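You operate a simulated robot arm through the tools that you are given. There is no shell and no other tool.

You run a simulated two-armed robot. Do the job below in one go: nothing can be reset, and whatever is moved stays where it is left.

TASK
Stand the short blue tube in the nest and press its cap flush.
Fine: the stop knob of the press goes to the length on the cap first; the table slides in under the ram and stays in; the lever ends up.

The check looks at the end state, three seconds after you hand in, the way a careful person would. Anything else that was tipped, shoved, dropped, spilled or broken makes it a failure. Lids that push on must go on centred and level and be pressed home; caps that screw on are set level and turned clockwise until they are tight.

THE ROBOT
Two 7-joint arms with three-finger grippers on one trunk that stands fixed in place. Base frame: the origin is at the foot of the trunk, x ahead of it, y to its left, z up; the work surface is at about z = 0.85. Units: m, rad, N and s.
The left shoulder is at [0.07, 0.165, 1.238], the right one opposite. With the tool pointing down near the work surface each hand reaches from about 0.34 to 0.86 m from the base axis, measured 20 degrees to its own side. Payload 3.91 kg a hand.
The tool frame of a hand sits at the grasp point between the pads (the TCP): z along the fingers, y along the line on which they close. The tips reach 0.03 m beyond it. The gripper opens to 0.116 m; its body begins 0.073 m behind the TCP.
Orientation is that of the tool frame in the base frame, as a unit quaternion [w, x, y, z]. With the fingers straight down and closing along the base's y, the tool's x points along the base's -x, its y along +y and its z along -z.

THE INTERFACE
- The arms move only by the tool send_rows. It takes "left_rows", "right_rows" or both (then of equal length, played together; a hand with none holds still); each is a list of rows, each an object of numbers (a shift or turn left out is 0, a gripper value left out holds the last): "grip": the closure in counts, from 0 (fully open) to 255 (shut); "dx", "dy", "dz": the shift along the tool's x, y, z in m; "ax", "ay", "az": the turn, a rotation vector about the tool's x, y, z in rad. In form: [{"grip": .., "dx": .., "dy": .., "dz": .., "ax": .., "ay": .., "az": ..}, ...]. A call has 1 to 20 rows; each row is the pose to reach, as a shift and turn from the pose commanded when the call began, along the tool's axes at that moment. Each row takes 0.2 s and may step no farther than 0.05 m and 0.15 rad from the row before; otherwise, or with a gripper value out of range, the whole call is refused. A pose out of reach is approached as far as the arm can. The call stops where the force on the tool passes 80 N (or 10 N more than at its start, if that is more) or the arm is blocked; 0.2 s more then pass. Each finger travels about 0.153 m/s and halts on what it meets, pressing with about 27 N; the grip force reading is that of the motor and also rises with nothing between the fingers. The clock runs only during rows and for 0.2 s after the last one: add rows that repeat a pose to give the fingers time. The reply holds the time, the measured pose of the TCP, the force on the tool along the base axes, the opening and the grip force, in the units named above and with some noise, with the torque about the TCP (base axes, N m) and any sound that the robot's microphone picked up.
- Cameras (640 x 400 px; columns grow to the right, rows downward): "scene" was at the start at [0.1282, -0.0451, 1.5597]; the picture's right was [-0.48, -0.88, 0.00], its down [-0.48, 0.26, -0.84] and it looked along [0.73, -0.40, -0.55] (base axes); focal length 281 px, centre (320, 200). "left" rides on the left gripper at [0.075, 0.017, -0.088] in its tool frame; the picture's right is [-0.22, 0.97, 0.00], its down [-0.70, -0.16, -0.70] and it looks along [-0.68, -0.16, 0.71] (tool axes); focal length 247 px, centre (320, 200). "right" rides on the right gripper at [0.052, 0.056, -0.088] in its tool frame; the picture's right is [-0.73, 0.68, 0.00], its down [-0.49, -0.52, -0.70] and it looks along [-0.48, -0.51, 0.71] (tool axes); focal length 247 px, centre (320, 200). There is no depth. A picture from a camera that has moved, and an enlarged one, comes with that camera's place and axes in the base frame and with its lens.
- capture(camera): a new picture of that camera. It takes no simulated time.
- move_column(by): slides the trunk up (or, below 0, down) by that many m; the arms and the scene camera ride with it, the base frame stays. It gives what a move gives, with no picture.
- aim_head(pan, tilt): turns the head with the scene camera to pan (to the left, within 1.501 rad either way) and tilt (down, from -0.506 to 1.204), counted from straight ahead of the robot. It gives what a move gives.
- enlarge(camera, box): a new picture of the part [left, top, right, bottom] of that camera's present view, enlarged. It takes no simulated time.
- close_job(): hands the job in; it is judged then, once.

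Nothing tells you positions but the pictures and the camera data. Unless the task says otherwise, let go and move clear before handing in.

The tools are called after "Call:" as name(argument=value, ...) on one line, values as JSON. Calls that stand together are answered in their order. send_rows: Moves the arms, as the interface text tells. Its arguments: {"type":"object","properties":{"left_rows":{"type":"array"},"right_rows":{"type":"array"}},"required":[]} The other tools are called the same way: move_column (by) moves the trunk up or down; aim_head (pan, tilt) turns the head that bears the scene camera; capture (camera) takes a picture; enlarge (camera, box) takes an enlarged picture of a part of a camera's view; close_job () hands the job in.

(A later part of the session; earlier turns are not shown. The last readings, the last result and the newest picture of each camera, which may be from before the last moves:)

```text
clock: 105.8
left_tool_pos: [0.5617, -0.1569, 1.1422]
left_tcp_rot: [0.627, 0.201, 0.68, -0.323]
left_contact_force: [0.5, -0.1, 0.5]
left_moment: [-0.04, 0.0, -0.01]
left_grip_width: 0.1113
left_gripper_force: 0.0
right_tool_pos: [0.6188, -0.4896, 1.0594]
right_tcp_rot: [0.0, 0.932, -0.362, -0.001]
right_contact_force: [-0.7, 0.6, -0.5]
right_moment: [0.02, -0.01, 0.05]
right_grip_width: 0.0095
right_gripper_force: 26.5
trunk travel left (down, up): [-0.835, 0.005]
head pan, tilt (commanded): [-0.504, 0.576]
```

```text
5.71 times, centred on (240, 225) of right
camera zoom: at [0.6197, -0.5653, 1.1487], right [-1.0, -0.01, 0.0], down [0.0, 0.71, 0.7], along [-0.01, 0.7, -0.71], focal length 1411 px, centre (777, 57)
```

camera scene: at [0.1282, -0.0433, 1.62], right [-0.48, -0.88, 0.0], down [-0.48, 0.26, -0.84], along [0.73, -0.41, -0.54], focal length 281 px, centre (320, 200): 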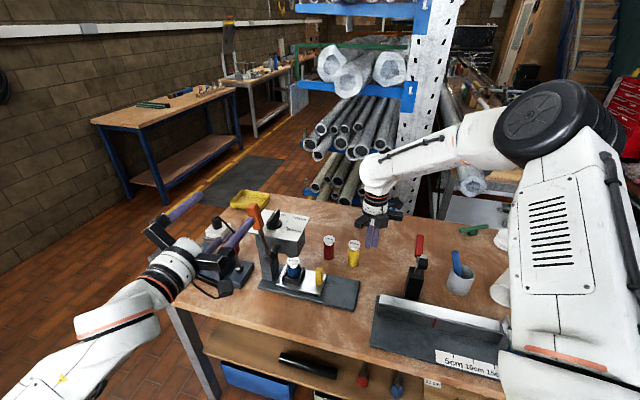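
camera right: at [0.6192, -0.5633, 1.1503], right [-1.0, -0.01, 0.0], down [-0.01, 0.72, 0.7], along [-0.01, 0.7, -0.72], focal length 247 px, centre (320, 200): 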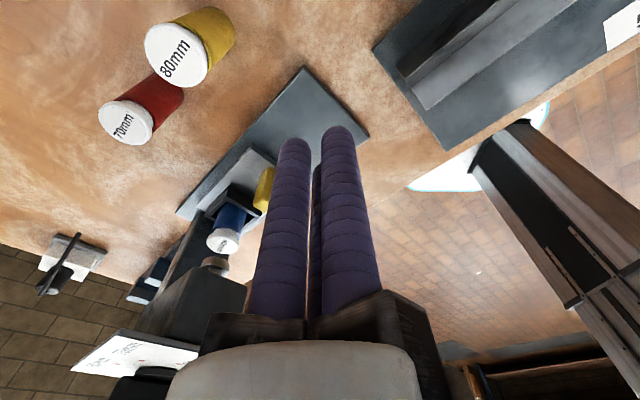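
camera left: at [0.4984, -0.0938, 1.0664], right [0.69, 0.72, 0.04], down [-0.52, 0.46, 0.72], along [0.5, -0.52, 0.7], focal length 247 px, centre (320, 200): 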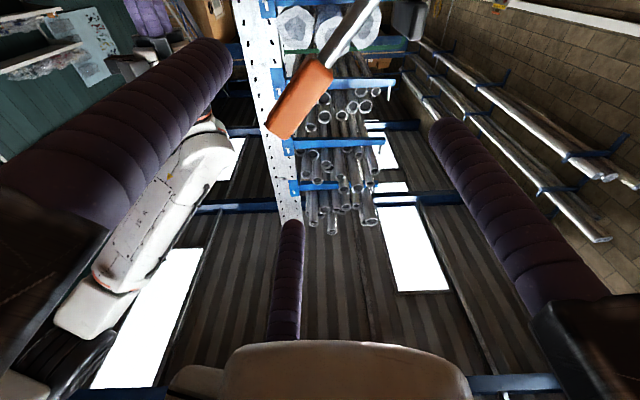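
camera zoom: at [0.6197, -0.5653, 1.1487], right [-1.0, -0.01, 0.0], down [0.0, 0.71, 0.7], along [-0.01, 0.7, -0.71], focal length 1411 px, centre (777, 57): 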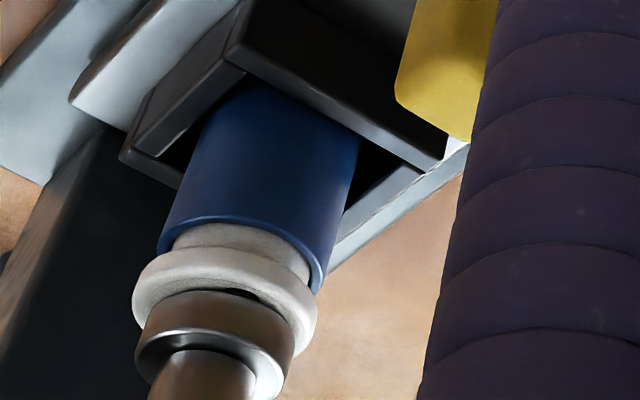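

The lever is at about 40° forward and the ram rests on the cap, with about 7 mm still to press. I'll make a fist with the left hand and line up above the handle near its outer end.

Call:
send_rows(left_rows=[{"grip": 80, "dx": -0.0145, "dy": 0.0005, "dz": 0.002}, {"grip": 160, "dx": -0.0289, "dy": 0.0031, "dz": 0.0037}, {"grip": 230, "dx": -0.0434, "dy": 0.0046, "dz": 0.0056}, {"grip": 255, "dx": -0.0575, "dy": 0.0063, "dz": 0.0074}, {"grip": 255, "dx": -0.0575, "dy": 0.0063, "dz": 0.0074}])

Call:
capture(camera="left")

Call:
enlarge(camera="scene", box=[210, 180, 330, 300])

```text
clock: 107.0
left_tool_pos: [0.5782, -0.1491, 1.198]
left_tcp_rot: [0.628, 0.2, 0.679, -0.323]
left_contact_force: [-0.5, 0.4, -0.4]
left_moment: [-0.02, 0.02, -0.01]
left_grip_width: 0.0092
left_gripper_force: 27.1
right_tool_pos: [0.6185, -0.4896, 1.0611]
right_tcp_rot: [0.0, 0.932, -0.362, 0.001]
right_contact_force: [-0.2, -0.4, 0.5]
right_moment: [0.0, 0.02, -0.02]
right_grip_width: 0.009
right_gripper_force: 27.0
trunk travel left (down, up): [-0.835, 0.005]
head pan, tilt (commanded): [-0.504, 0.576]
```

```text
taken
camera left: at [0.515, -0.0862, 1.1221], right [0.69, 0.72, 0.04], down [-0.52, 0.46, 0.72], along [0.5, -0.51, 0.7], focal length 247 px, centre (320, 200)
```

left: 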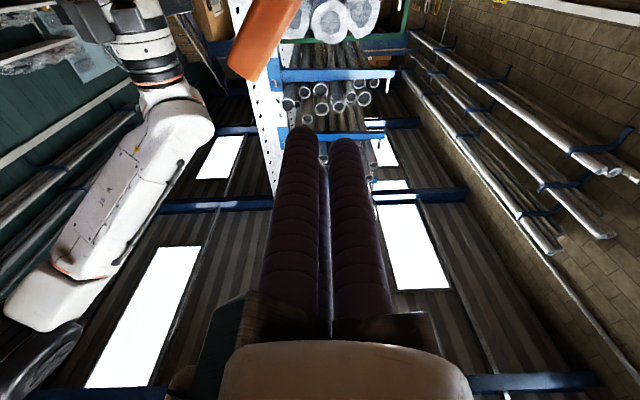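

```text
3.33 times, centred on (270, 240) of scene
camera zoom: at [0.1283, -0.0454, 1.6197], right [-0.48, -0.88, 0.0], down [-0.48, 0.26, -0.84], along [0.73, -0.4, -0.55], focal length 937 px, centre (487, 67)
```

zoom: 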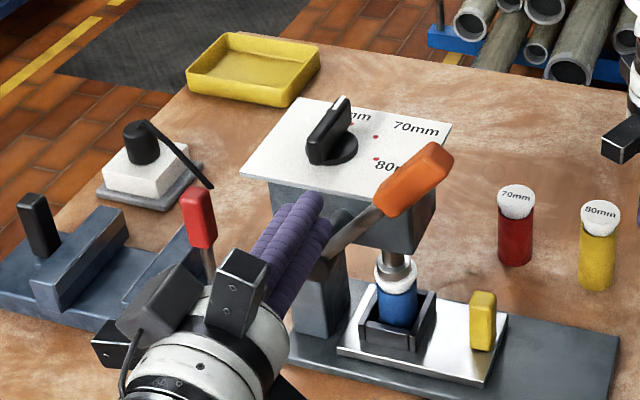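

Call:
send_rows(left_rows=[{"dz": 0.03}, {"dz": 0.06}, {"dz": 0.09}, {"dz": 0.112}, {"dz": 0.112}])

Call:
capture(camera="left")

Call:
enlarge(camera="scene", box=[210, 180, 330, 300])

```text
clock: 108.2
left_tool_pos: [0.6572, -0.2265, 1.1984]
left_tcp_rot: [0.627, 0.2, 0.679, -0.324]
left_contact_force: [-0.7, -0.5, 0.5]
left_moment: [-0.03, 0.02, 0.02]
left_grip_width: 0.0093
left_gripper_force: 27.0
right_tool_pos: [0.6185, -0.4881, 1.0616]
right_tcp_rot: [0.0, 0.932, -0.362, 0.0]
right_contact_force: [0.0, -0.4, 0.0]
right_moment: [0.01, -0.03, 0.02]
right_grip_width: 0.0092
right_gripper_force: 26.8
trunk travel left (down, up): [-0.835, 0.005]
head pan, tilt (commanded): [-0.504, 0.576]
```

```text
taken
camera left: at [0.5953, -0.1638, 1.122], right [0.69, 0.72, 0.04], down [-0.52, 0.46, 0.72], along [0.5, -0.51, 0.7], focal length 247 px, centre (320, 200)
```

left: 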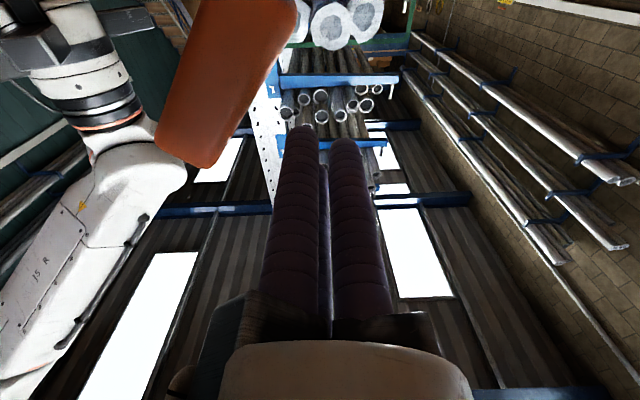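

```text
3.33 times, centred on (270, 240) of scene
camera zoom: at [0.1277, -0.0447, 1.6198], right [-0.48, -0.88, 0.0], down [-0.48, 0.26, -0.84], along [0.73, -0.41, -0.55], focal length 937 px, centre (487, 67)
```

zoom: 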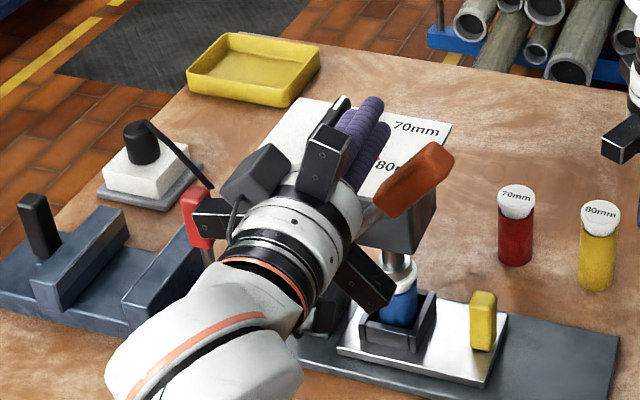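

The fist is just above the handle. Pushing down along the arc in small steps.

Call:
send_rows(left_rows=[{"dx": 0.0082, "dy": -0.0069}, {"dx": 0.0165, "dy": -0.0137}, {"dx": 0.022, "dy": -0.0205}, {"dx": 0.0273, "dy": -0.0264}, {"dx": 0.0273, "dy": -0.0264}])

Call:
enlarge(camera="right", box=[210, 190, 270, 260])

Call:
enlarge(camera="scene", box=[210, 180, 330, 300])

```text
clock: 109.6
left_tool_pos: [0.6546, -0.2275, 1.1767]
left_tcp_rot: [0.64, 0.212, 0.677, -0.295]
left_contact_force: [-0.2, -0.3, 0.0]
left_moment: [0.0, -0.01, 0.02]
left_grip_width: 0.0095
left_gripper_force: 27.2
right_tool_pos: [0.6185, -0.4886, 1.0611]
right_tcp_rot: [-0.001, 0.932, -0.362, 0.001]
right_contact_force: [0.5, 1.3, -0.7]
right_moment: [0.0, 0.03, 0.03]
right_grip_width: 0.009
right_gripper_force: 26.8
trunk travel left (down, up): [-0.835, 0.005]
head pan, tilt (commanded): [-0.504, 0.576]
stopped in row 5 (left hand): the arm was blocked; the commanded pose is now the measured one
```

```text
5.71 times, centred on (240, 225) of right
camera zoom: at [0.6191, -0.5649, 1.1491], right [-1.0, -0.01, 0.0], down [0.0, 0.71, 0.7], along [-0.01, 0.7, -0.71], focal length 1411 px, centre (777, 57)
```

zoom: 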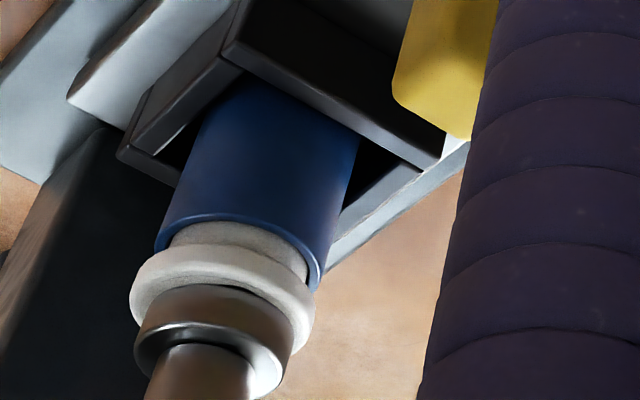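

```text
3.33 times, centred on (270, 240) of scene
camera zoom: at [0.1283, -0.0453, 1.6197], right [-0.48, -0.88, 0.0], down [-0.48, 0.26, -0.84], along [0.73, -0.4, -0.55], focal length 937 px, centre (487, 67)
```

zoom: 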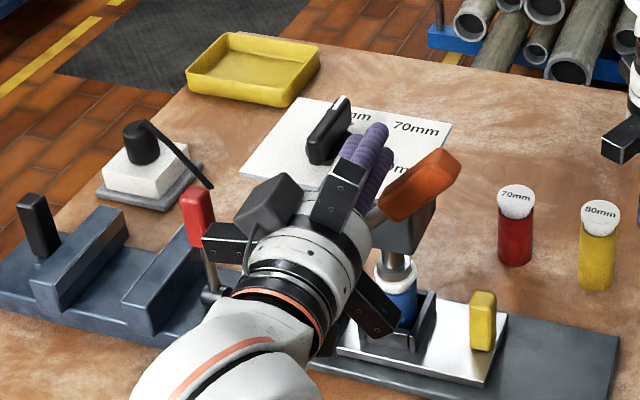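

The left arm itself is limited in that direction: it's blocked with zero tool force, so it isn't the lever resisting. I'll withdraw the left hand and push the lever down with the right hand's fist from above instead.

Call:
send_rows(left_rows=[{"dz": -0.03}, {"dz": -0.07}, {"dz": -0.11}, {"dz": -0.15}, {"dz": -0.15}])

Call:
capture(camera="scene")

```text
clock: 110.8
left_tool_pos: [0.5427, -0.128, 1.1773]
left_tcp_rot: [0.638, 0.211, 0.677, -0.298]
left_contact_force: [1.1, 0.2, 0.0]
left_moment: [-0.01, 0.01, -0.01]
left_grip_width: 0.0095
left_gripper_force: 27.0
right_tool_pos: [0.6182, -0.4894, 1.0598]
right_tcp_rot: [-0.001, 0.932, -0.362, -0.001]
right_contact_force: [-0.1, -0.7, -0.4]
right_moment: [0.01, 0.02, 0.03]
right_grip_width: 0.009
right_gripper_force: 27.0
trunk travel left (down, up): [-0.835, 0.005]
head pan, tilt (commanded): [-0.504, 0.576]
```

```text
taken
camera scene: at [0.1291, -0.046, 1.6196], right [-0.48, -0.88, 0.0], down [-0.48, 0.26, -0.84], along [0.73, -0.4, -0.55], focal length 281 px, centre (320, 200)
```

scene: 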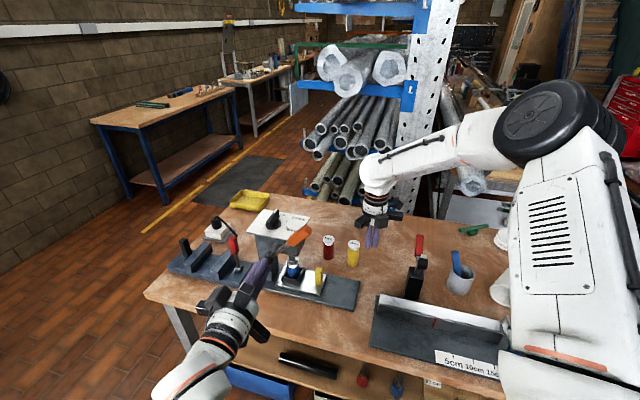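

Call:
send_rows(left_rows=[{"dx": -0.02, "dy": 0.015, "dz": -0.02}, {"dx": -0.04, "dy": 0.03, "dz": -0.04}, {"dx": -0.06, "dy": 0.05, "dz": -0.06}, {"dx": -0.08, "dy": 0.065, "dz": -0.08}, {"dx": -0.1, "dy": 0.08, "dz": -0.1}, {"dx": -0.1, "dy": 0.11, "dz": -0.12}, {"dx": -0.1, "dy": 0.14, "dz": -0.13}, {"dx": -0.1, "dy": 0.14, "dz": -0.13}], right_rows=[{"dz": -0.03}, {"dz": -0.06}, {"dz": -0.09}, {"dz": -0.12}, {"dz": -0.15}, {"dz": -0.18}, {"dz": -0.21}, {"dz": -0.23}])

Call:
capture(camera="scene")

Call:
capture(camera="right")

```text
clock: 112.6
left_tool_pos: [0.5472, 0.0709, 1.258]
left_tcp_rot: [0.639, 0.211, 0.677, -0.297]
left_contact_force: [0.4, -0.4, 0.6]
left_moment: [-0.03, -0.02, 0.0]
left_grip_width: 0.0092
left_gripper_force: 27.1
right_tool_pos: [0.6177, -0.4892, 1.2908]
right_tcp_rot: [0.0, 0.932, -0.361, -0.001]
right_contact_force: [-0.2, -0.5, -0.5]
right_moment: [0.0, -0.01, -0.03]
right_grip_width: 0.009
right_gripper_force: 27.0
trunk travel left (down, up): [-0.835, 0.005]
head pan, tilt (commanded): [-0.504, 0.576]
```

```text
taken
camera scene: at [0.1285, -0.046, 1.6197], right [-0.48, -0.88, 0.0], down [-0.48, 0.26, -0.84], along [0.73, -0.4, -0.55], focal length 281 px, centre (320, 200)
```

scene: 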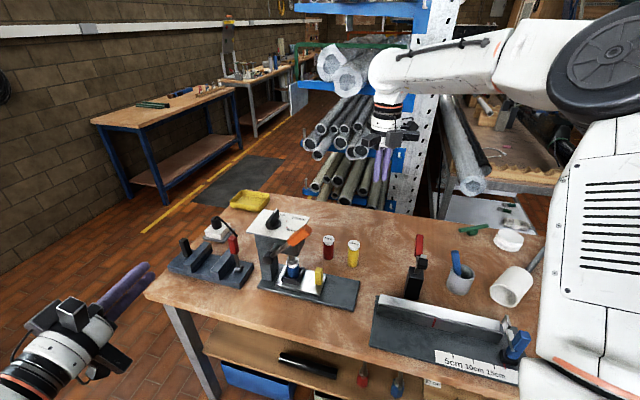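

```text
taken
camera right: at [0.6192, -0.5654, 1.3794], right [-1.0, -0.01, 0.0], down [0.0, 0.71, 0.7], along [-0.01, 0.7, -0.71], focal length 247 px, centre (320, 200)
```

right: 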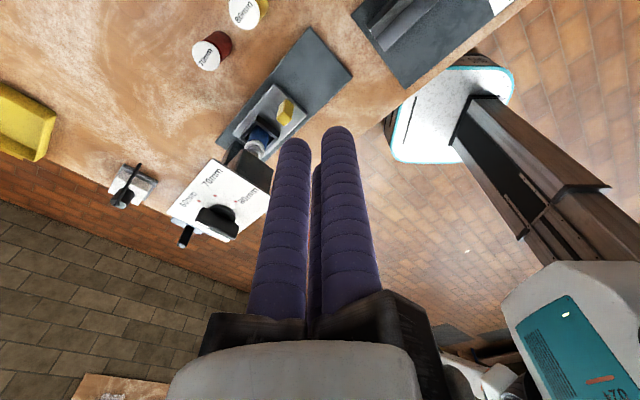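

Call:
send_rows(right_rows=[{"dx": -0.022, "dy": -0.036}, {"dx": -0.045, "dy": -0.073}, {"dx": -0.069, "dy": -0.111}, {"dx": -0.092, "dy": -0.149}, {"dx": -0.115, "dy": -0.186}, {"dx": -0.1371, "dy": -0.2221}, {"dx": -0.1371, "dy": -0.2221}])

Call:
capture(camera="right")

Call:
enlarge(camera="scene", box=[200, 130, 360, 310])

Call:
capture(camera="left")

```text
clock: 114.2
left_tool_pos: [0.5479, 0.0708, 1.2578]
left_tcp_rot: [0.64, 0.21, 0.677, -0.297]
left_contact_force: [0.7, -0.2, 0.7]
left_moment: [0.01, 0.03, 0.03]
left_grip_width: 0.0089
left_gripper_force: 27.0
right_tool_pos: [0.6668, -0.2314, 1.2898]
right_tcp_rot: [0.0, 0.932, -0.363, -0.001]
right_contact_force: [0.4, -0.1, 0.3]
right_moment: [0.04, 0.01, 0.02]
right_grip_width: 0.0092
right_gripper_force: 26.9
trunk travel left (down, up): [-0.835, 0.005]
head pan, tilt (commanded): [-0.504, 0.576]
```

```text
taken
camera right: at [0.6679, -0.3076, 1.3796], right [-1.0, -0.01, 0.0], down [0.0, 0.71, 0.7], along [-0.01, 0.7, -0.71], focal length 247 px, centre (320, 200)
```

right: 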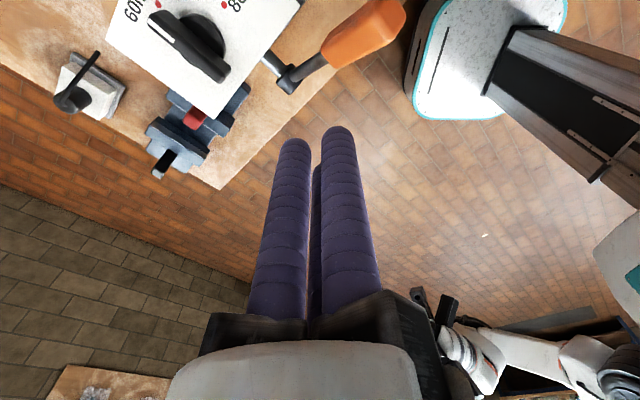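

```text
2.22 times, centred on (280, 220) of scene
camera zoom: at [0.1279, -0.046, 1.6197], right [-0.48, -0.88, 0.0], down [-0.48, 0.26, -0.84], along [0.73, -0.4, -0.55], focal length 625 px, centre (409, 156)
```

zoom: 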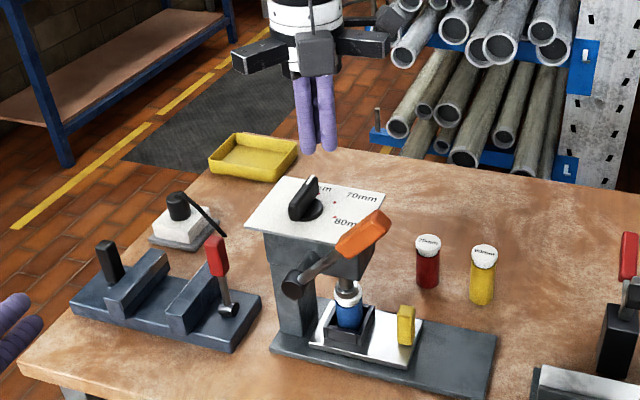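

```text
taken
camera left: at [0.4863, 0.1355, 1.1825], right [0.67, 0.74, 0.09], down [-0.56, 0.42, 0.72], along [0.49, -0.53, 0.69], focal length 247 px, centre (320, 200)
```

left: 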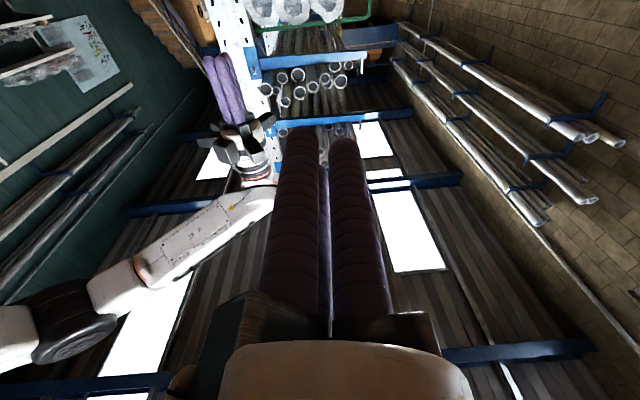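

The right fist is above the lever handle. Descending to it, then pushing along its arc.

Call:
send_rows(right_rows=[{"dx": 0.002, "dz": 0.03}, {"dx": 0.002, "dz": 0.06}, {"dx": 0.002, "dy": 0.0, "dz": 0.08}, {"dx": 0.002, "dy": 0.0084, "dz": 0.0864}, {"dx": 0.002, "dy": 0.0168, "dz": 0.0927}, {"dx": 0.002, "dy": 0.0205, "dz": 0.095}, {"dx": 0.002, "dy": 0.0205, "dz": 0.095}])

Call:
capture(camera="right")

Call:
enlarge(camera="scene", box=[210, 170, 340, 300])

```text
clock: 115.8
left_tool_pos: [0.548, 0.0712, 1.2576]
left_tcp_rot: [0.639, 0.211, 0.677, -0.297]
left_contact_force: [0.7, 0.0, 0.3]
left_moment: [-0.05, 0.0, -0.02]
left_grip_width: 0.0094
left_gripper_force: 27.1
right_tool_pos: [0.6549, -0.2477, 1.1958]
right_tcp_rot: [0.0, 0.932, -0.363, -0.001]
right_contact_force: [-0.2, 0.5, 0.1]
right_moment: [0.0, 0.0, 0.02]
right_grip_width: 0.0094
right_gripper_force: 26.7
trunk travel left (down, up): [-0.835, 0.005]
head pan, tilt (commanded): [-0.504, 0.576]
```

```text
taken
camera right: at [0.6565, -0.3249, 1.2845], right [-1.0, -0.01, 0.0], down [0.0, 0.71, 0.7], along [-0.01, 0.7, -0.71], focal length 247 px, centre (320, 200)
```

right: 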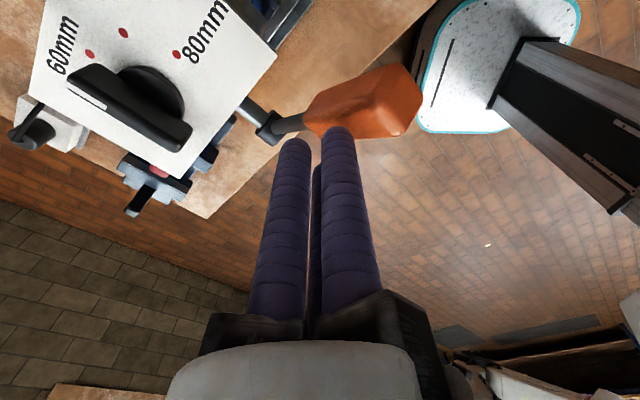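

```text
3.08 times, centred on (275, 235) of scene
camera zoom: at [0.1283, -0.0449, 1.6197], right [-0.48, -0.88, 0.0], down [-0.48, 0.26, -0.84], along [0.73, -0.4, -0.55], focal length 865 px, centre (458, 92)
```

zoom: 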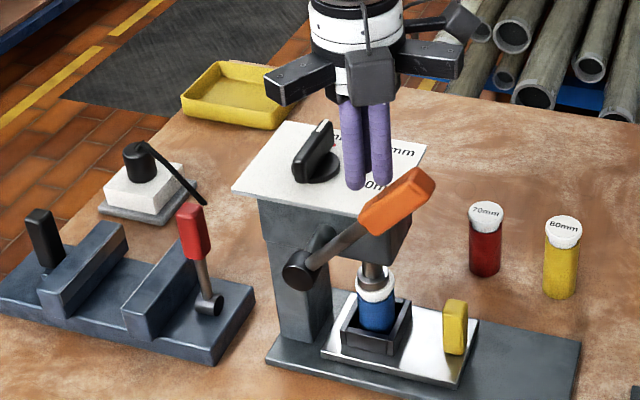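

Call:
enlarge(camera="right", box=[230, 50, 440, 200])

Call:
enlarge(camera="scene", box=[260, 200, 310, 250])

```text
2.67 times, centred on (335, 125) of right
camera zoom: at [0.6565, -0.3249, 1.2845], right [-1.0, -0.01, 0.0], down [0.0, 0.71, 0.7], along [-0.01, 0.7, -0.71], focal length 659 px, centre (280, 400)
```

zoom: 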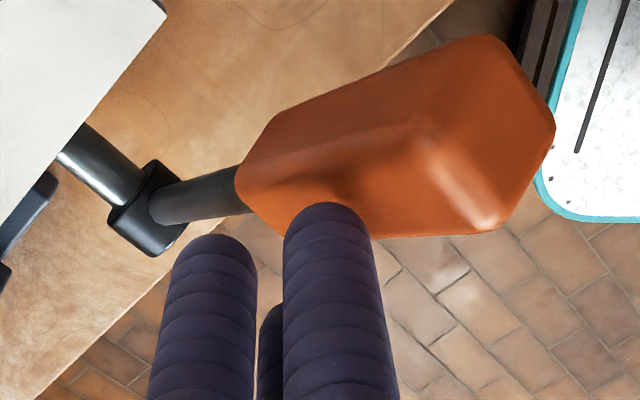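

```text
8.00 times, centred on (285, 225) of scene
camera zoom: at [0.1283, -0.0449, 1.6197], right [-0.48, -0.88, 0.0], down [-0.48, 0.26, -0.84], along [0.73, -0.4, -0.55], focal length 2248 px, centre (600, 0)
```

zoom: 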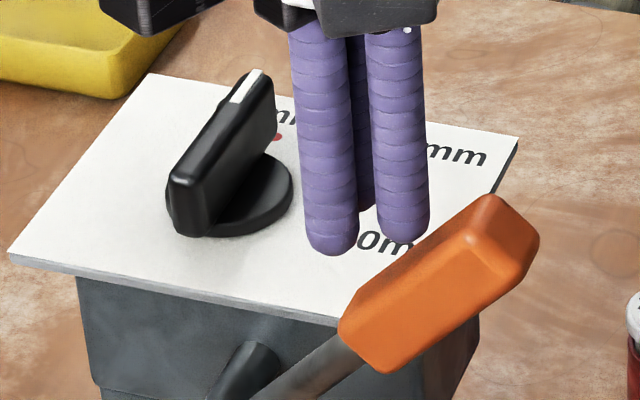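

The fist is at the handle's upper face. Continuing along the arc in small steps and watching the force.

Call:
send_rows(right_rows=[{"dy": 0.0041, "dz": 0.0034}, {"dy": 0.0073, "dz": 0.0057}, {"dy": 0.0104, "dz": 0.008}, {"dy": 0.0135, "dz": 0.0105}, {"dy": 0.0165, "dz": 0.013}, {"dy": 0.0165, "dz": 0.013}])

Call:
enlarge(camera="scene", box=[230, 190, 330, 290])

Call:
enlarge(camera="right", box=[230, 50, 440, 200])

```text
clock: 117.2
left_tool_pos: [0.5485, 0.0725, 1.2574]
left_tcp_rot: [0.639, 0.211, 0.677, -0.298]
left_contact_force: [-0.2, -0.6, -1.1]
left_moment: [0.0, -0.02, -0.04]
left_grip_width: 0.0092
left_gripper_force: 26.5
right_tool_pos: [0.6441, -0.2601, 1.1834]
right_tcp_rot: [0.001, 0.932, -0.363, 0.0]
right_contact_force: [1.9, 2.4, 1.1]
right_moment: [0.05, 0.02, -0.02]
right_grip_width: 0.009
right_gripper_force: 27.3
trunk travel left (down, up): [-0.835, 0.005]
head pan, tilt (commanded): [-0.504, 0.576]
```

```text
4.00 times, centred on (280, 240) of scene
camera zoom: at [0.1285, -0.0442, 1.6197], right [-0.48, -0.88, 0.0], down [-0.48, 0.26, -0.84], along [0.73, -0.41, -0.55], focal length 1124 px, centre (480, 40)
```

zoom: 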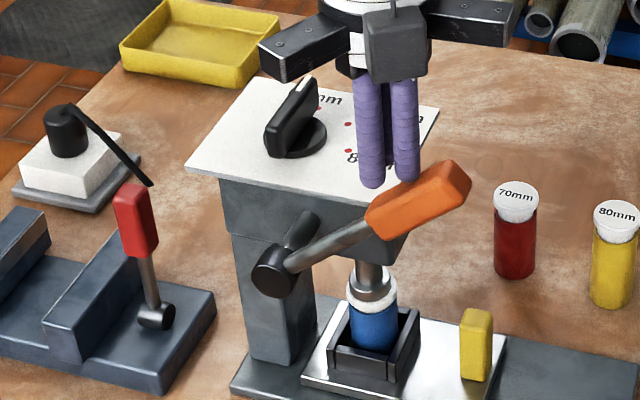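

```text
2.67 times, centred on (335, 125) of right
camera zoom: at [0.645, -0.3364, 1.2711], right [-1.0, -0.01, 0.0], down [0.0, 0.71, 0.7], along [-0.01, 0.7, -0.71], focal length 659 px, centre (280, 400)
```

zoom: 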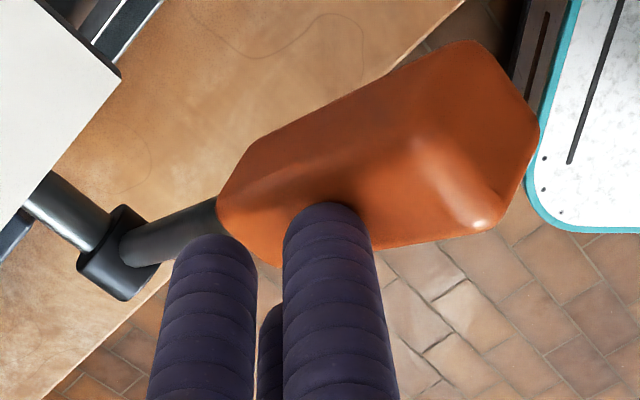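

The lever follows easily. Continuing.

Call:
send_rows(right_rows=[{"dy": 0.0029, "dz": 0.003}, {"dy": 0.0058, "dz": 0.0059}, {"dy": 0.0086, "dz": 0.0086}, {"dy": 0.0114, "dz": 0.0113}, {"dy": 0.014, "dz": 0.0143}, {"dy": 0.0166, "dz": 0.0172}, {"dy": 0.0166, "dz": 0.0172}])

Call:
enlarge(camera="scene", box=[230, 190, 330, 290])

Call:
enlarge(camera="scene", box=[285, 245, 320, 285])

```text
clock: 118.8
left_tool_pos: [0.5478, 0.073, 1.2576]
left_tcp_rot: [0.639, 0.21, 0.677, -0.298]
left_contact_force: [-0.1, 0.8, 1.2]
left_moment: [-0.02, 0.0, -0.01]
left_grip_width: 0.0091
left_gripper_force: 27.7
right_tool_pos: [0.6343, -0.2716, 1.1672]
right_tcp_rot: [0.0, 0.932, -0.362, 0.001]
right_contact_force: [5.5, 4.0, 8.1]
right_moment: [0.06, -0.09, 0.07]
right_grip_width: 0.0089
right_gripper_force: 27.1
trunk travel left (down, up): [-0.835, 0.005]
head pan, tilt (commanded): [-0.504, 0.576]
```

```text
4.00 times, centred on (280, 240) of scene
camera zoom: at [0.1286, -0.0435, 1.6198], right [-0.48, -0.88, 0.0], down [-0.48, 0.26, -0.84], along [0.73, -0.41, -0.55], focal length 1124 px, centre (480, 40)
```

zoom: 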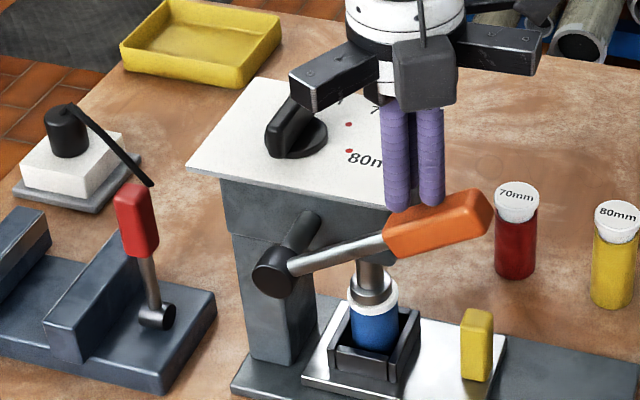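

```text
10.00 times, centred on (302, 265) of scene
camera zoom: at [0.1286, -0.0435, 1.6198], right [-0.48, -0.88, 0.0], down [-0.48, 0.26, -0.84], along [0.73, -0.41, -0.55], focal length 2810 px, centre (495, -450)
```

zoom: 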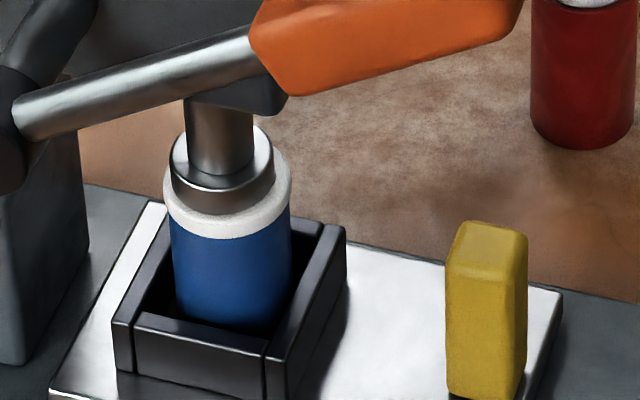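

The cap is nearly seated and the force is rising gently. I'll continue to the stop.

Call:
send_rows(right_rows=[{"dy": 0.0022, "dz": 0.0023}, {"dy": 0.0045, "dz": 0.0047}, {"dy": 0.0067, "dz": 0.007}, {"dy": 0.0067, "dz": 0.007}])

Call:
enlarge(camera="scene", box=[285, 245, 320, 285])

```text
clock: 119.8
left_tool_pos: [0.5488, 0.0764, 1.2577]
left_tcp_rot: [0.64, 0.209, 0.676, -0.299]
left_contact_force: [0.4, -0.1, -0.1]
left_moment: [-0.02, -0.01, 0.02]
left_grip_width: 0.0091
left_gripper_force: 26.5
right_tool_pos: [0.6327, -0.2727, 1.1644]
right_tcp_rot: [-0.002, 0.932, -0.363, 0.007]
right_contact_force: [30.6, 14.0, 47.1]
right_moment: [-0.06, -0.21, 0.42]
right_grip_width: 0.0095
right_gripper_force: 26.8
trunk travel left (down, up): [-0.835, 0.005]
head pan, tilt (commanded): [-0.504, 0.576]
```

```text
10.00 times, centred on (302, 265) of scene
camera zoom: at [0.1289, -0.0386, 1.6202], right [-0.48, -0.88, 0.0], down [-0.48, 0.26, -0.84], along [0.73, -0.41, -0.54], focal length 2810 px, centre (495, -450)
```

zoom: 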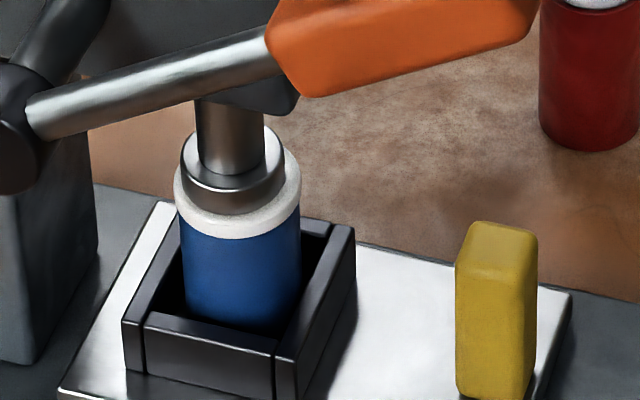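

A hard stop: the force jumped to 58 N with no further motion. I'll look closely at the cap-to-rim joint.

Call:
enlarge(camera="scene", box=[290, 255, 312, 280])

Call:
enlarge(camera="scene", box=[220, 180, 340, 290])

```text
16.00 times, centred on (301, 268) of scene
camera zoom: at [0.1289, -0.0386, 1.6202], right [-0.48, -0.88, 0.0], down [-0.48, 0.26, -0.84], along [0.73, -0.41, -0.54], focal length 4497 px, centre (624, -880)
```

zoom: 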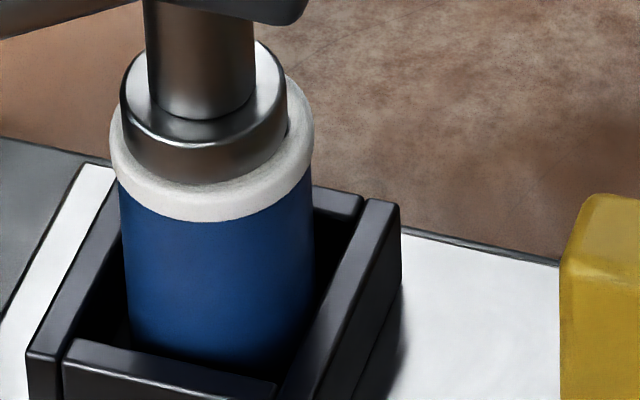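

```text
3.64 times, centred on (280, 235) of scene
camera zoom: at [0.1289, -0.0386, 1.6202], right [-0.48, -0.88, 0.0], down [-0.48, 0.26, -0.84], along [0.73, -0.41, -0.54], focal length 1022 px, centre (466, 73)
```

zoom: 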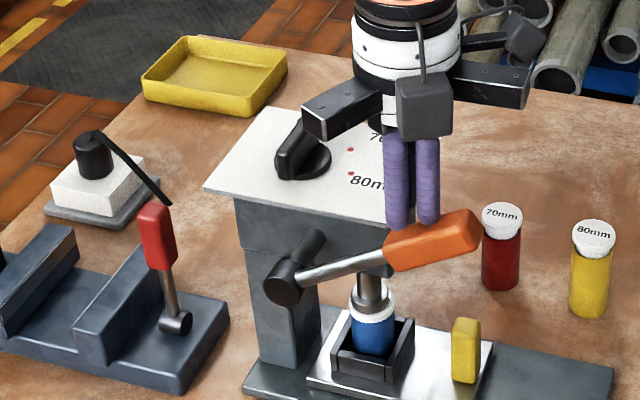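

The cap flange is seated tight on the rim and the press is against its stop. One last small firm push, then I'll lift the fist off the handle.

Call:
send_rows(right_rows=[{"dy": 0.0006, "dz": 0.0008}, {"dy": 0.0006, "dz": 0.0008}, {"dy": 0.0006, "dz": 0.0008}])

Call:
enlarge(camera="scene", box=[290, 255, 312, 280])

Call:
send_rows(right_rows=[{"dy": -0.004, "dz": -0.006}, {"dy": -0.01, "dz": -0.016}, {"dy": -0.016, "dz": -0.04}, {"dy": -0.016, "dz": -0.08}, {"dy": -0.016, "dz": -0.12}, {"dy": -0.016, "dz": -0.12}])

Call:
enlarge(camera="scene", box=[220, 180, 340, 290])

Call:
enlarge(camera="scene", box=[285, 245, 320, 285])

```text
clock: 120.6
left_tool_pos: [0.548, 0.0763, 1.2583]
left_tcp_rot: [0.64, 0.209, 0.677, -0.299]
left_contact_force: [0.7, -0.1, 0.2]
left_moment: [0.0, 0.01, 0.0]
left_grip_width: 0.0089
left_gripper_force: 26.8
right_tool_pos: [0.6325, -0.2731, 1.1648]
right_tcp_rot: [-0.002, 0.932, -0.363, 0.007]
right_contact_force: [29.6, 15.0, 50.3]
right_moment: [-0.19, -0.27, 0.16]
right_grip_width: 0.0091
right_gripper_force: 27.2
trunk travel left (down, up): [-0.835, 0.005]
head pan, tilt (commanded): [-0.504, 0.576]
```

```text
16.00 times, centred on (301, 268) of scene
camera zoom: at [0.128, -0.0385, 1.6201], right [-0.48, -0.88, 0.0], down [-0.48, 0.26, -0.84], along [0.73, -0.41, -0.54], focal length 4497 px, centre (624, -880)
```

zoom: 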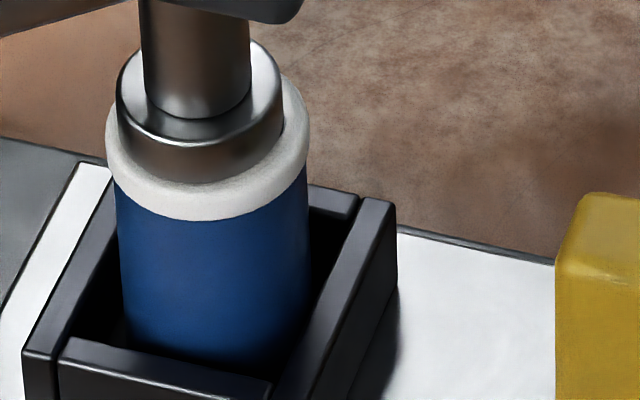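

```text
clock: 122.0
left_tool_pos: [0.5482, 0.0712, 1.2584]
left_tcp_rot: [0.639, 0.21, 0.677, -0.297]
left_contact_force: [0.1, -0.7, 0.3]
left_moment: [-0.02, 0.02, -0.03]
left_grip_width: 0.0095
left_gripper_force: 27.1
right_tool_pos: [0.6395, -0.2665, 1.2772]
right_tcp_rot: [0.0, 0.932, -0.362, -0.001]
right_contact_force: [0.8, -0.2, 0.2]
right_moment: [0.0, -0.02, 0.01]
right_grip_width: 0.009
right_gripper_force: 27.3
trunk travel left (down, up): [-0.835, 0.005]
head pan, tilt (commanded): [-0.504, 0.576]
```

```text
3.64 times, centred on (280, 235) of scene
camera zoom: at [0.1288, -0.0452, 1.6197], right [-0.48, -0.88, 0.0], down [-0.48, 0.26, -0.84], along [0.73, -0.41, -0.55], focal length 1022 px, centre (466, 73)
```

zoom: 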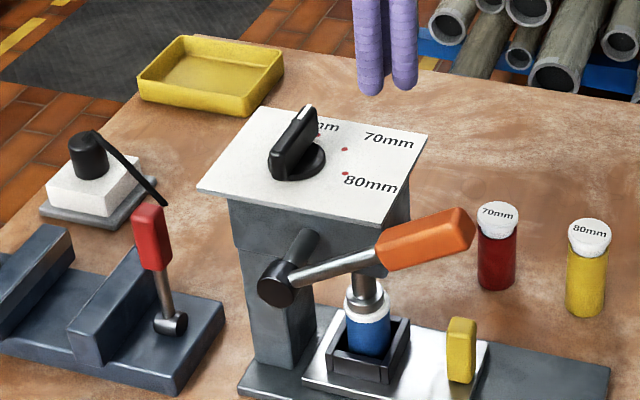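

```text
10.00 times, centred on (302, 265) of scene
camera zoom: at [0.1288, -0.0452, 1.6197], right [-0.48, -0.88, 0.0], down [-0.48, 0.26, -0.84], along [0.73, -0.41, -0.55], focal length 2810 px, centre (495, -450)
```

zoom: 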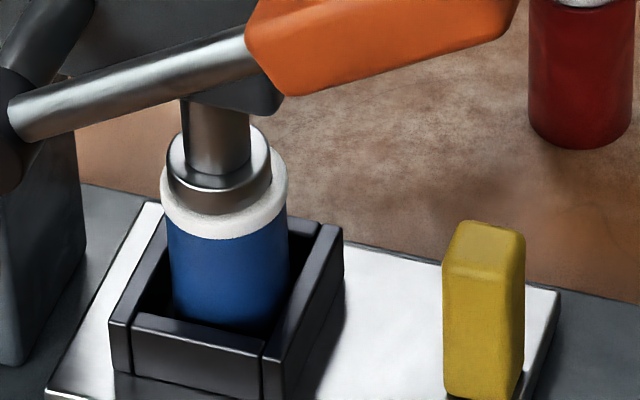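

The lever stays down and the cap is seated. Now the lever has to go back up. I'll move the right hand out in front of the handle's end and tilt it 45° so the fist can slide in beneath the handle.

Call:
send_rows(right_rows=[{"dx": -0.0021, "dy": 0.0288, "dz": 0.0}, {"dx": -0.0042, "dy": 0.0576, "dz": 0.0}, {"dx": -0.0063, "dy": 0.0864, "dz": 0.0}, {"dx": -0.0084, "dy": 0.1151, "dz": 0.0}, {"dx": -0.0105, "dy": 0.1439, "dz": 0.01}, {"dx": -0.0126, "dy": 0.1727, "dz": 0.027}, {"dx": -0.0126, "dy": 0.1727, "dz": 0.027, "ax": 0.131}, {"dx": -0.0126, "dy": 0.1727, "dz": 0.027, "ax": 0.262}, {"dx": -0.0126, "dy": 0.1727, "dz": 0.027, "ax": 0.393}, {"dx": -0.0126, "dy": 0.1727, "dz": 0.027, "ax": 0.524}, {"dx": -0.0126, "dy": 0.1727, "dz": 0.027, "ax": 0.655}, {"dx": -0.0126, "dy": 0.1727, "dz": 0.027, "ax": 0.785}, {"dx": -0.0126, "dy": 0.1727, "dz": 0.027, "ax": 0.785}])

Call:
capture(camera="scene")

Call:
capture(camera="right")

```text
clock: 124.8
left_tool_pos: [0.5493, 0.0721, 1.2585]
left_tcp_rot: [0.64, 0.21, 0.677, -0.297]
left_contact_force: [-0.5, 0.5, 0.2]
left_moment: [-0.01, -0.03, 0.03]
left_grip_width: 0.0092
left_gripper_force: 26.8
right_tool_pos: [0.5136, -0.3841, 1.2494]
right_tcp_rot: [-0.356, 0.861, -0.335, 0.138]
right_contact_force: [-0.1, 0.0, -0.7]
right_moment: [-0.02, 0.03, -0.02]
right_grip_width: 0.0092
right_gripper_force: 27.3
trunk travel left (down, up): [-0.835, 0.005]
head pan, tilt (commanded): [-0.504, 0.576]
```

```text
taken
camera scene: at [0.1285, -0.0443, 1.6197], right [-0.48, -0.88, 0.0], down [-0.48, 0.26, -0.84], along [0.73, -0.41, -0.55], focal length 281 px, centre (320, 200)
```

scene: 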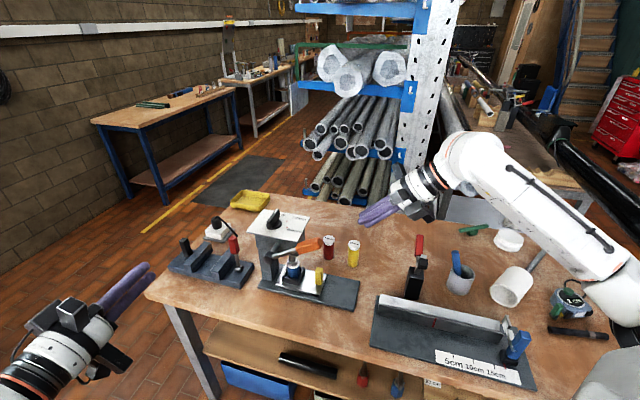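

```text
taken
camera right: at [0.4827, -0.4946, 1.2741], right [-0.86, 0.14, -0.48], down [-0.44, 0.24, 0.86], along [0.24, 0.96, -0.14], focal length 247 px, centre (320, 200)
```

right: 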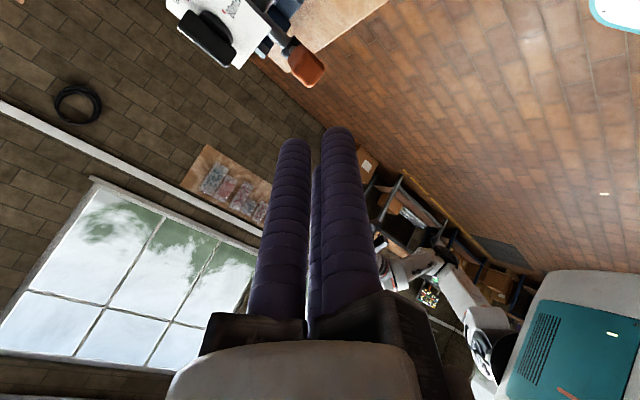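

Good pose: two rods are on the upper side of the tilted fist. Lowering in front of the handle end and sliding in underneath it.

Call:
send_rows(right_rows=[{"dx": 0.0005, "dy": 0.0245, "dz": 0.0238}, {"dx": 0.0009, "dy": 0.0489, "dz": 0.0477}, {"dx": 0.002, "dy": 0.0489, "dz": 0.085}, {"dx": 0.0033, "dy": 0.0489, "dz": 0.125}, {"dx": 0.0045, "dy": 0.0489, "dz": 0.165}, {"dx": 0.0057, "dy": 0.0489, "dz": 0.1976}, {"dx": 0.0057, "dy": 0.0489, "dz": 0.1976}])

Call:
enlarge(camera="scene", box=[220, 180, 380, 300])

Call:
capture(camera="right")

```text
clock: 126.4
left_tool_pos: [0.5473, 0.0706, 1.2583]
left_tcp_rot: [0.64, 0.211, 0.677, -0.297]
left_contact_force: [-0.2, -1.1, -0.6]
left_moment: [0.01, 0.02, 0.04]
left_grip_width: 0.0091
left_gripper_force: 26.6
right_tool_pos: [0.5865, -0.311, 1.0761]
right_tcp_rot: [-0.357, 0.861, -0.335, 0.138]
right_contact_force: [-0.1, 0.2, 0.3]
right_moment: [0.01, -0.03, 0.0]
right_grip_width: 0.0089
right_gripper_force: 26.7
trunk travel left (down, up): [-0.835, 0.005]
head pan, tilt (commanded): [-0.504, 0.576]
```

```text
3.33 times, centred on (300, 240) of scene
camera zoom: at [0.127, -0.0458, 1.6198], right [-0.48, -0.88, 0.0], down [-0.48, 0.26, -0.84], along [0.73, -0.4, -0.54], focal length 937 px, centre (387, 67)
```

zoom: 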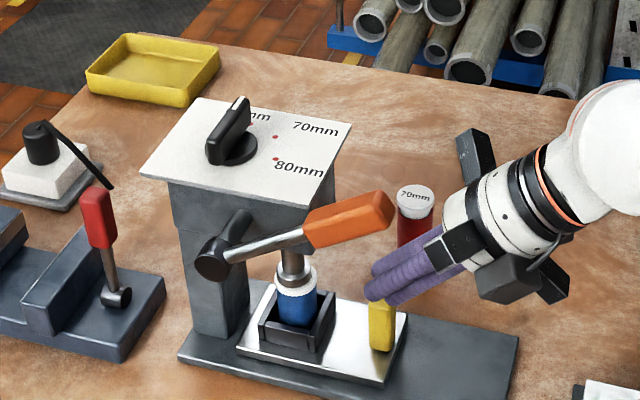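

```text
taken
camera right: at [0.5568, -0.4211, 1.0994], right [-0.87, 0.14, -0.48], down [-0.44, 0.24, 0.86], along [0.24, 0.96, -0.14], focal length 247 px, centre (320, 200)
```

right: 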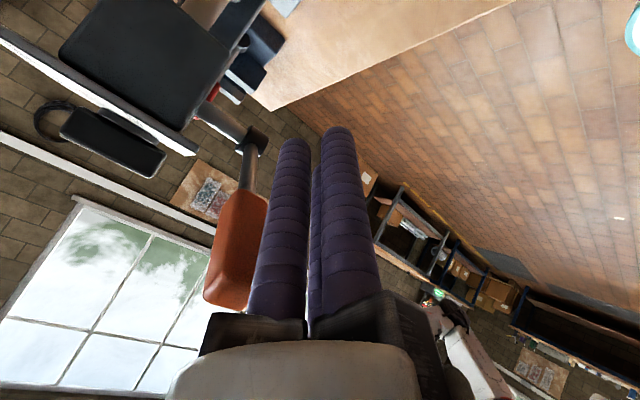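

The fist is beneath the handle. Lifting it along the arc now, first to about 45°.

Call:
send_rows(right_rows=[{"dy": -0.012, "dz": -0.001}, {"dy": -0.0245, "dz": -0.003}, {"dy": -0.034, "dz": -0.007}, {"dy": -0.0437, "dz": -0.011}, {"dy": -0.054, "dz": -0.016}, {"dy": -0.0644, "dz": -0.021}, {"dy": -0.0644, "dz": -0.021}])

Call:
enlarge(camera="scene", box=[220, 180, 380, 300])

Call:
enlarge(camera="scene", box=[285, 245, 320, 285])

```text
clock: 128.0
left_tool_pos: [0.5482, 0.0707, 1.2578]
left_tcp_rot: [0.639, 0.212, 0.677, -0.297]
left_contact_force: [0.8, -1.3, 0.0]
left_moment: [-0.01, 0.0, 0.03]
left_grip_width: 0.0095
left_gripper_force: 26.9
right_tool_pos: [0.6085, -0.2878, 1.1364]
right_tcp_rot: [-0.357, 0.861, -0.335, 0.139]
right_contact_force: [0.6, -0.2, -0.6]
right_moment: [0.04, 0.01, -0.01]
right_grip_width: 0.0091
right_gripper_force: 27.3
trunk travel left (down, up): [-0.835, 0.005]
head pan, tilt (commanded): [-0.504, 0.576]
```

```text
3.33 times, centred on (300, 240) of scene
camera zoom: at [0.1282, -0.0452, 1.6198], right [-0.48, -0.88, 0.0], down [-0.48, 0.26, -0.84], along [0.73, -0.4, -0.55], focal length 937 px, centre (387, 67)
```

zoom: 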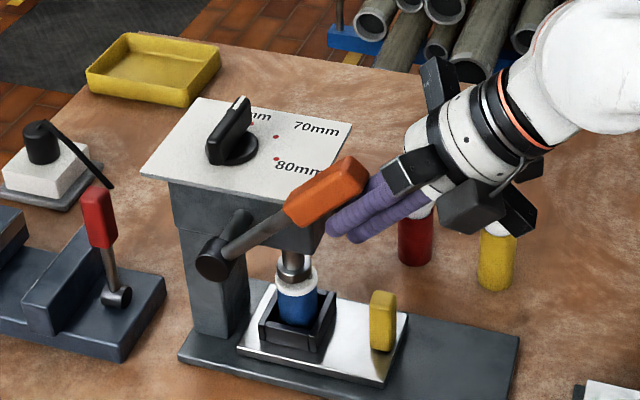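

```text
10.00 times, centred on (302, 265) of scene
camera zoom: at [0.1282, -0.0452, 1.6198], right [-0.48, -0.88, 0.0], down [-0.48, 0.26, -0.84], along [0.73, -0.4, -0.55], focal length 2810 px, centre (495, -450)
```

zoom: 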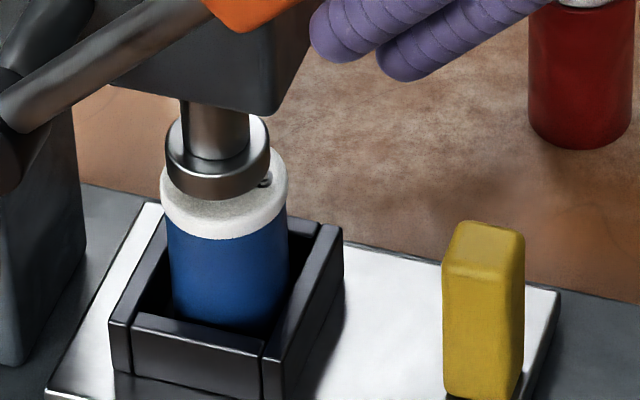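

The lever rises and the ram lifts off, leaving the cap seated. Continuing the arc.

Call:
send_rows(right_rows=[{"dy": -0.0096, "dz": -0.0009}, {"dy": -0.0192, "dz": -0.0017}, {"dy": -0.0298, "dz": -0.0012}, {"dy": -0.0403, "dz": -0.0006}, {"dy": -0.0507, "dz": 0.0015}, {"dy": -0.061, "dz": 0.0037}, {"dy": -0.071, "dz": 0.0074}, {"dy": -0.0809, "dz": 0.0111}, {"dy": -0.0809, "dz": 0.0111}])

Call:
enlarge(camera="scene", box=[210, 160, 370, 290])

```text
clock: 130.0
left_tool_pos: [0.548, 0.0712, 1.2588]
left_tcp_rot: [0.64, 0.211, 0.677, -0.296]
left_contact_force: [0.1, -0.2, 0.6]
left_moment: [0.01, 0.02, 0.01]
left_grip_width: 0.0091
left_gripper_force: 26.9
right_tool_pos: [0.6537, -0.2422, 1.1857]
right_tcp_rot: [-0.357, 0.861, -0.334, 0.139]
right_contact_force: [-0.1, -0.2, -0.3]
right_moment: [0.01, 0.02, 0.02]
right_grip_width: 0.0092
right_gripper_force: 26.9
trunk travel left (down, up): [-0.835, 0.005]
head pan, tilt (commanded): [-0.504, 0.576]
```

```text
3.08 times, centred on (290, 225) of scene
camera zoom: at [0.128, -0.0452, 1.6198], right [-0.48, -0.88, 0.0], down [-0.48, 0.26, -0.84], along [0.73, -0.4, -0.55], focal length 865 px, centre (412, 123)
```

zoom: 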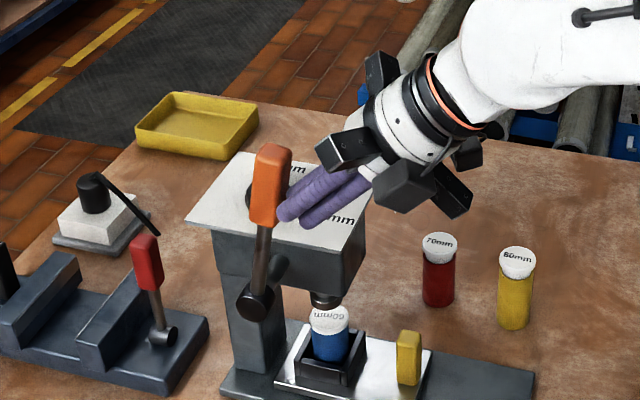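

The lever is nearly vertical. Finishing the lift to its rear rest.

Call:
send_rows(right_rows=[{"dy": -0.0093, "dz": 0.0051}, {"dy": -0.0186, "dz": 0.0102}, {"dy": -0.0261, "dz": 0.0157}, {"dy": -0.0334, "dz": 0.0212}, {"dy": -0.0399, "dz": 0.0272}, {"dy": -0.0399, "dz": 0.0272}])

Call:
enlarge(camera="scene", box=[210, 160, 370, 290])

```text
clock: 131.4
left_tool_pos: [0.548, 0.0714, 1.2575]
left_tcp_rot: [0.639, 0.212, 0.677, -0.298]
left_contact_force: [-0.5, -0.2, -0.2]
left_moment: [0.01, -0.02, 0.01]
left_grip_width: 0.009
left_gripper_force: 27.2
right_tool_pos: [0.685, -0.2058, 1.1948]
right_tcp_rot: [-0.357, 0.861, -0.335, 0.139]
right_contact_force: [0.8, 0.0, -0.4]
right_moment: [-0.02, 0.01, -0.01]
right_grip_width: 0.009
right_gripper_force: 27.2
trunk travel left (down, up): [-0.835, 0.005]
head pan, tilt (commanded): [-0.504, 0.576]
```

```text
3.08 times, centred on (290, 225) of scene
camera zoom: at [0.128, -0.0452, 1.6198], right [-0.48, -0.88, 0.0], down [-0.48, 0.26, -0.84], along [0.73, -0.4, -0.55], focal length 865 px, centre (412, 123)
```

zoom: 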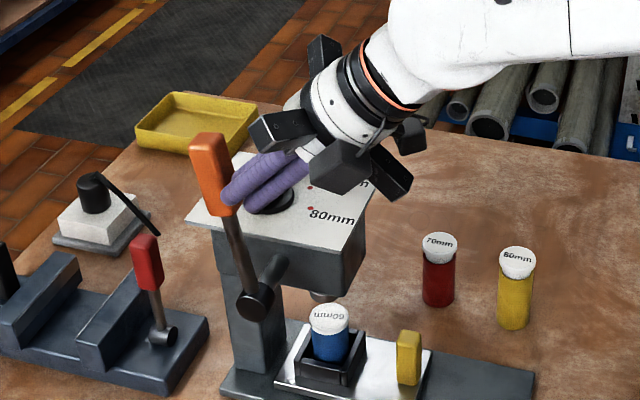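

Call:
send_rows(right_rows=[{"dy": -0.0014, "dz": 0.0014}, {"dy": -0.0028, "dz": 0.0028}, {"dy": -0.0042, "dz": 0.0042}, {"dy": -0.0042, "dz": 0.0042}])

Call:
enlarge(camera="scene", box=[210, 160, 370, 290])

```text
clock: 132.4
left_tool_pos: [0.5463, 0.0694, 1.2591]
left_tcp_rot: [0.639, 0.212, 0.677, -0.298]
left_contact_force: [-0.3, 0.5, 0.4]
left_moment: [-0.03, -0.04, -0.04]
left_grip_width: 0.0092
left_gripper_force: 27.3
right_tool_pos: [0.6871, -0.2026, 1.1952]
right_tcp_rot: [-0.356, 0.861, -0.335, 0.139]
right_contact_force: [-5.7, -5.3, -0.5]
right_moment: [-0.05, 0.13, -0.08]
right_grip_width: 0.0094
right_gripper_force: 27.2
trunk travel left (down, up): [-0.835, 0.005]
head pan, tilt (commanded): [-0.504, 0.576]
```

```text
3.08 times, centred on (290, 225) of scene
camera zoom: at [0.1268, -0.0464, 1.6198], right [-0.48, -0.88, 0.0], down [-0.48, 0.26, -0.84], along [0.73, -0.4, -0.55], focal length 865 px, centre (412, 123)
```

zoom: 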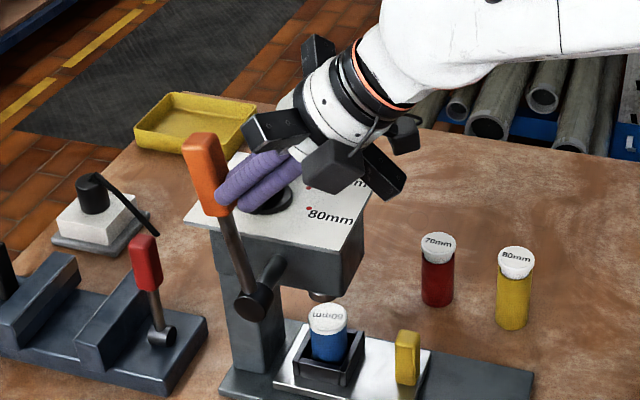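

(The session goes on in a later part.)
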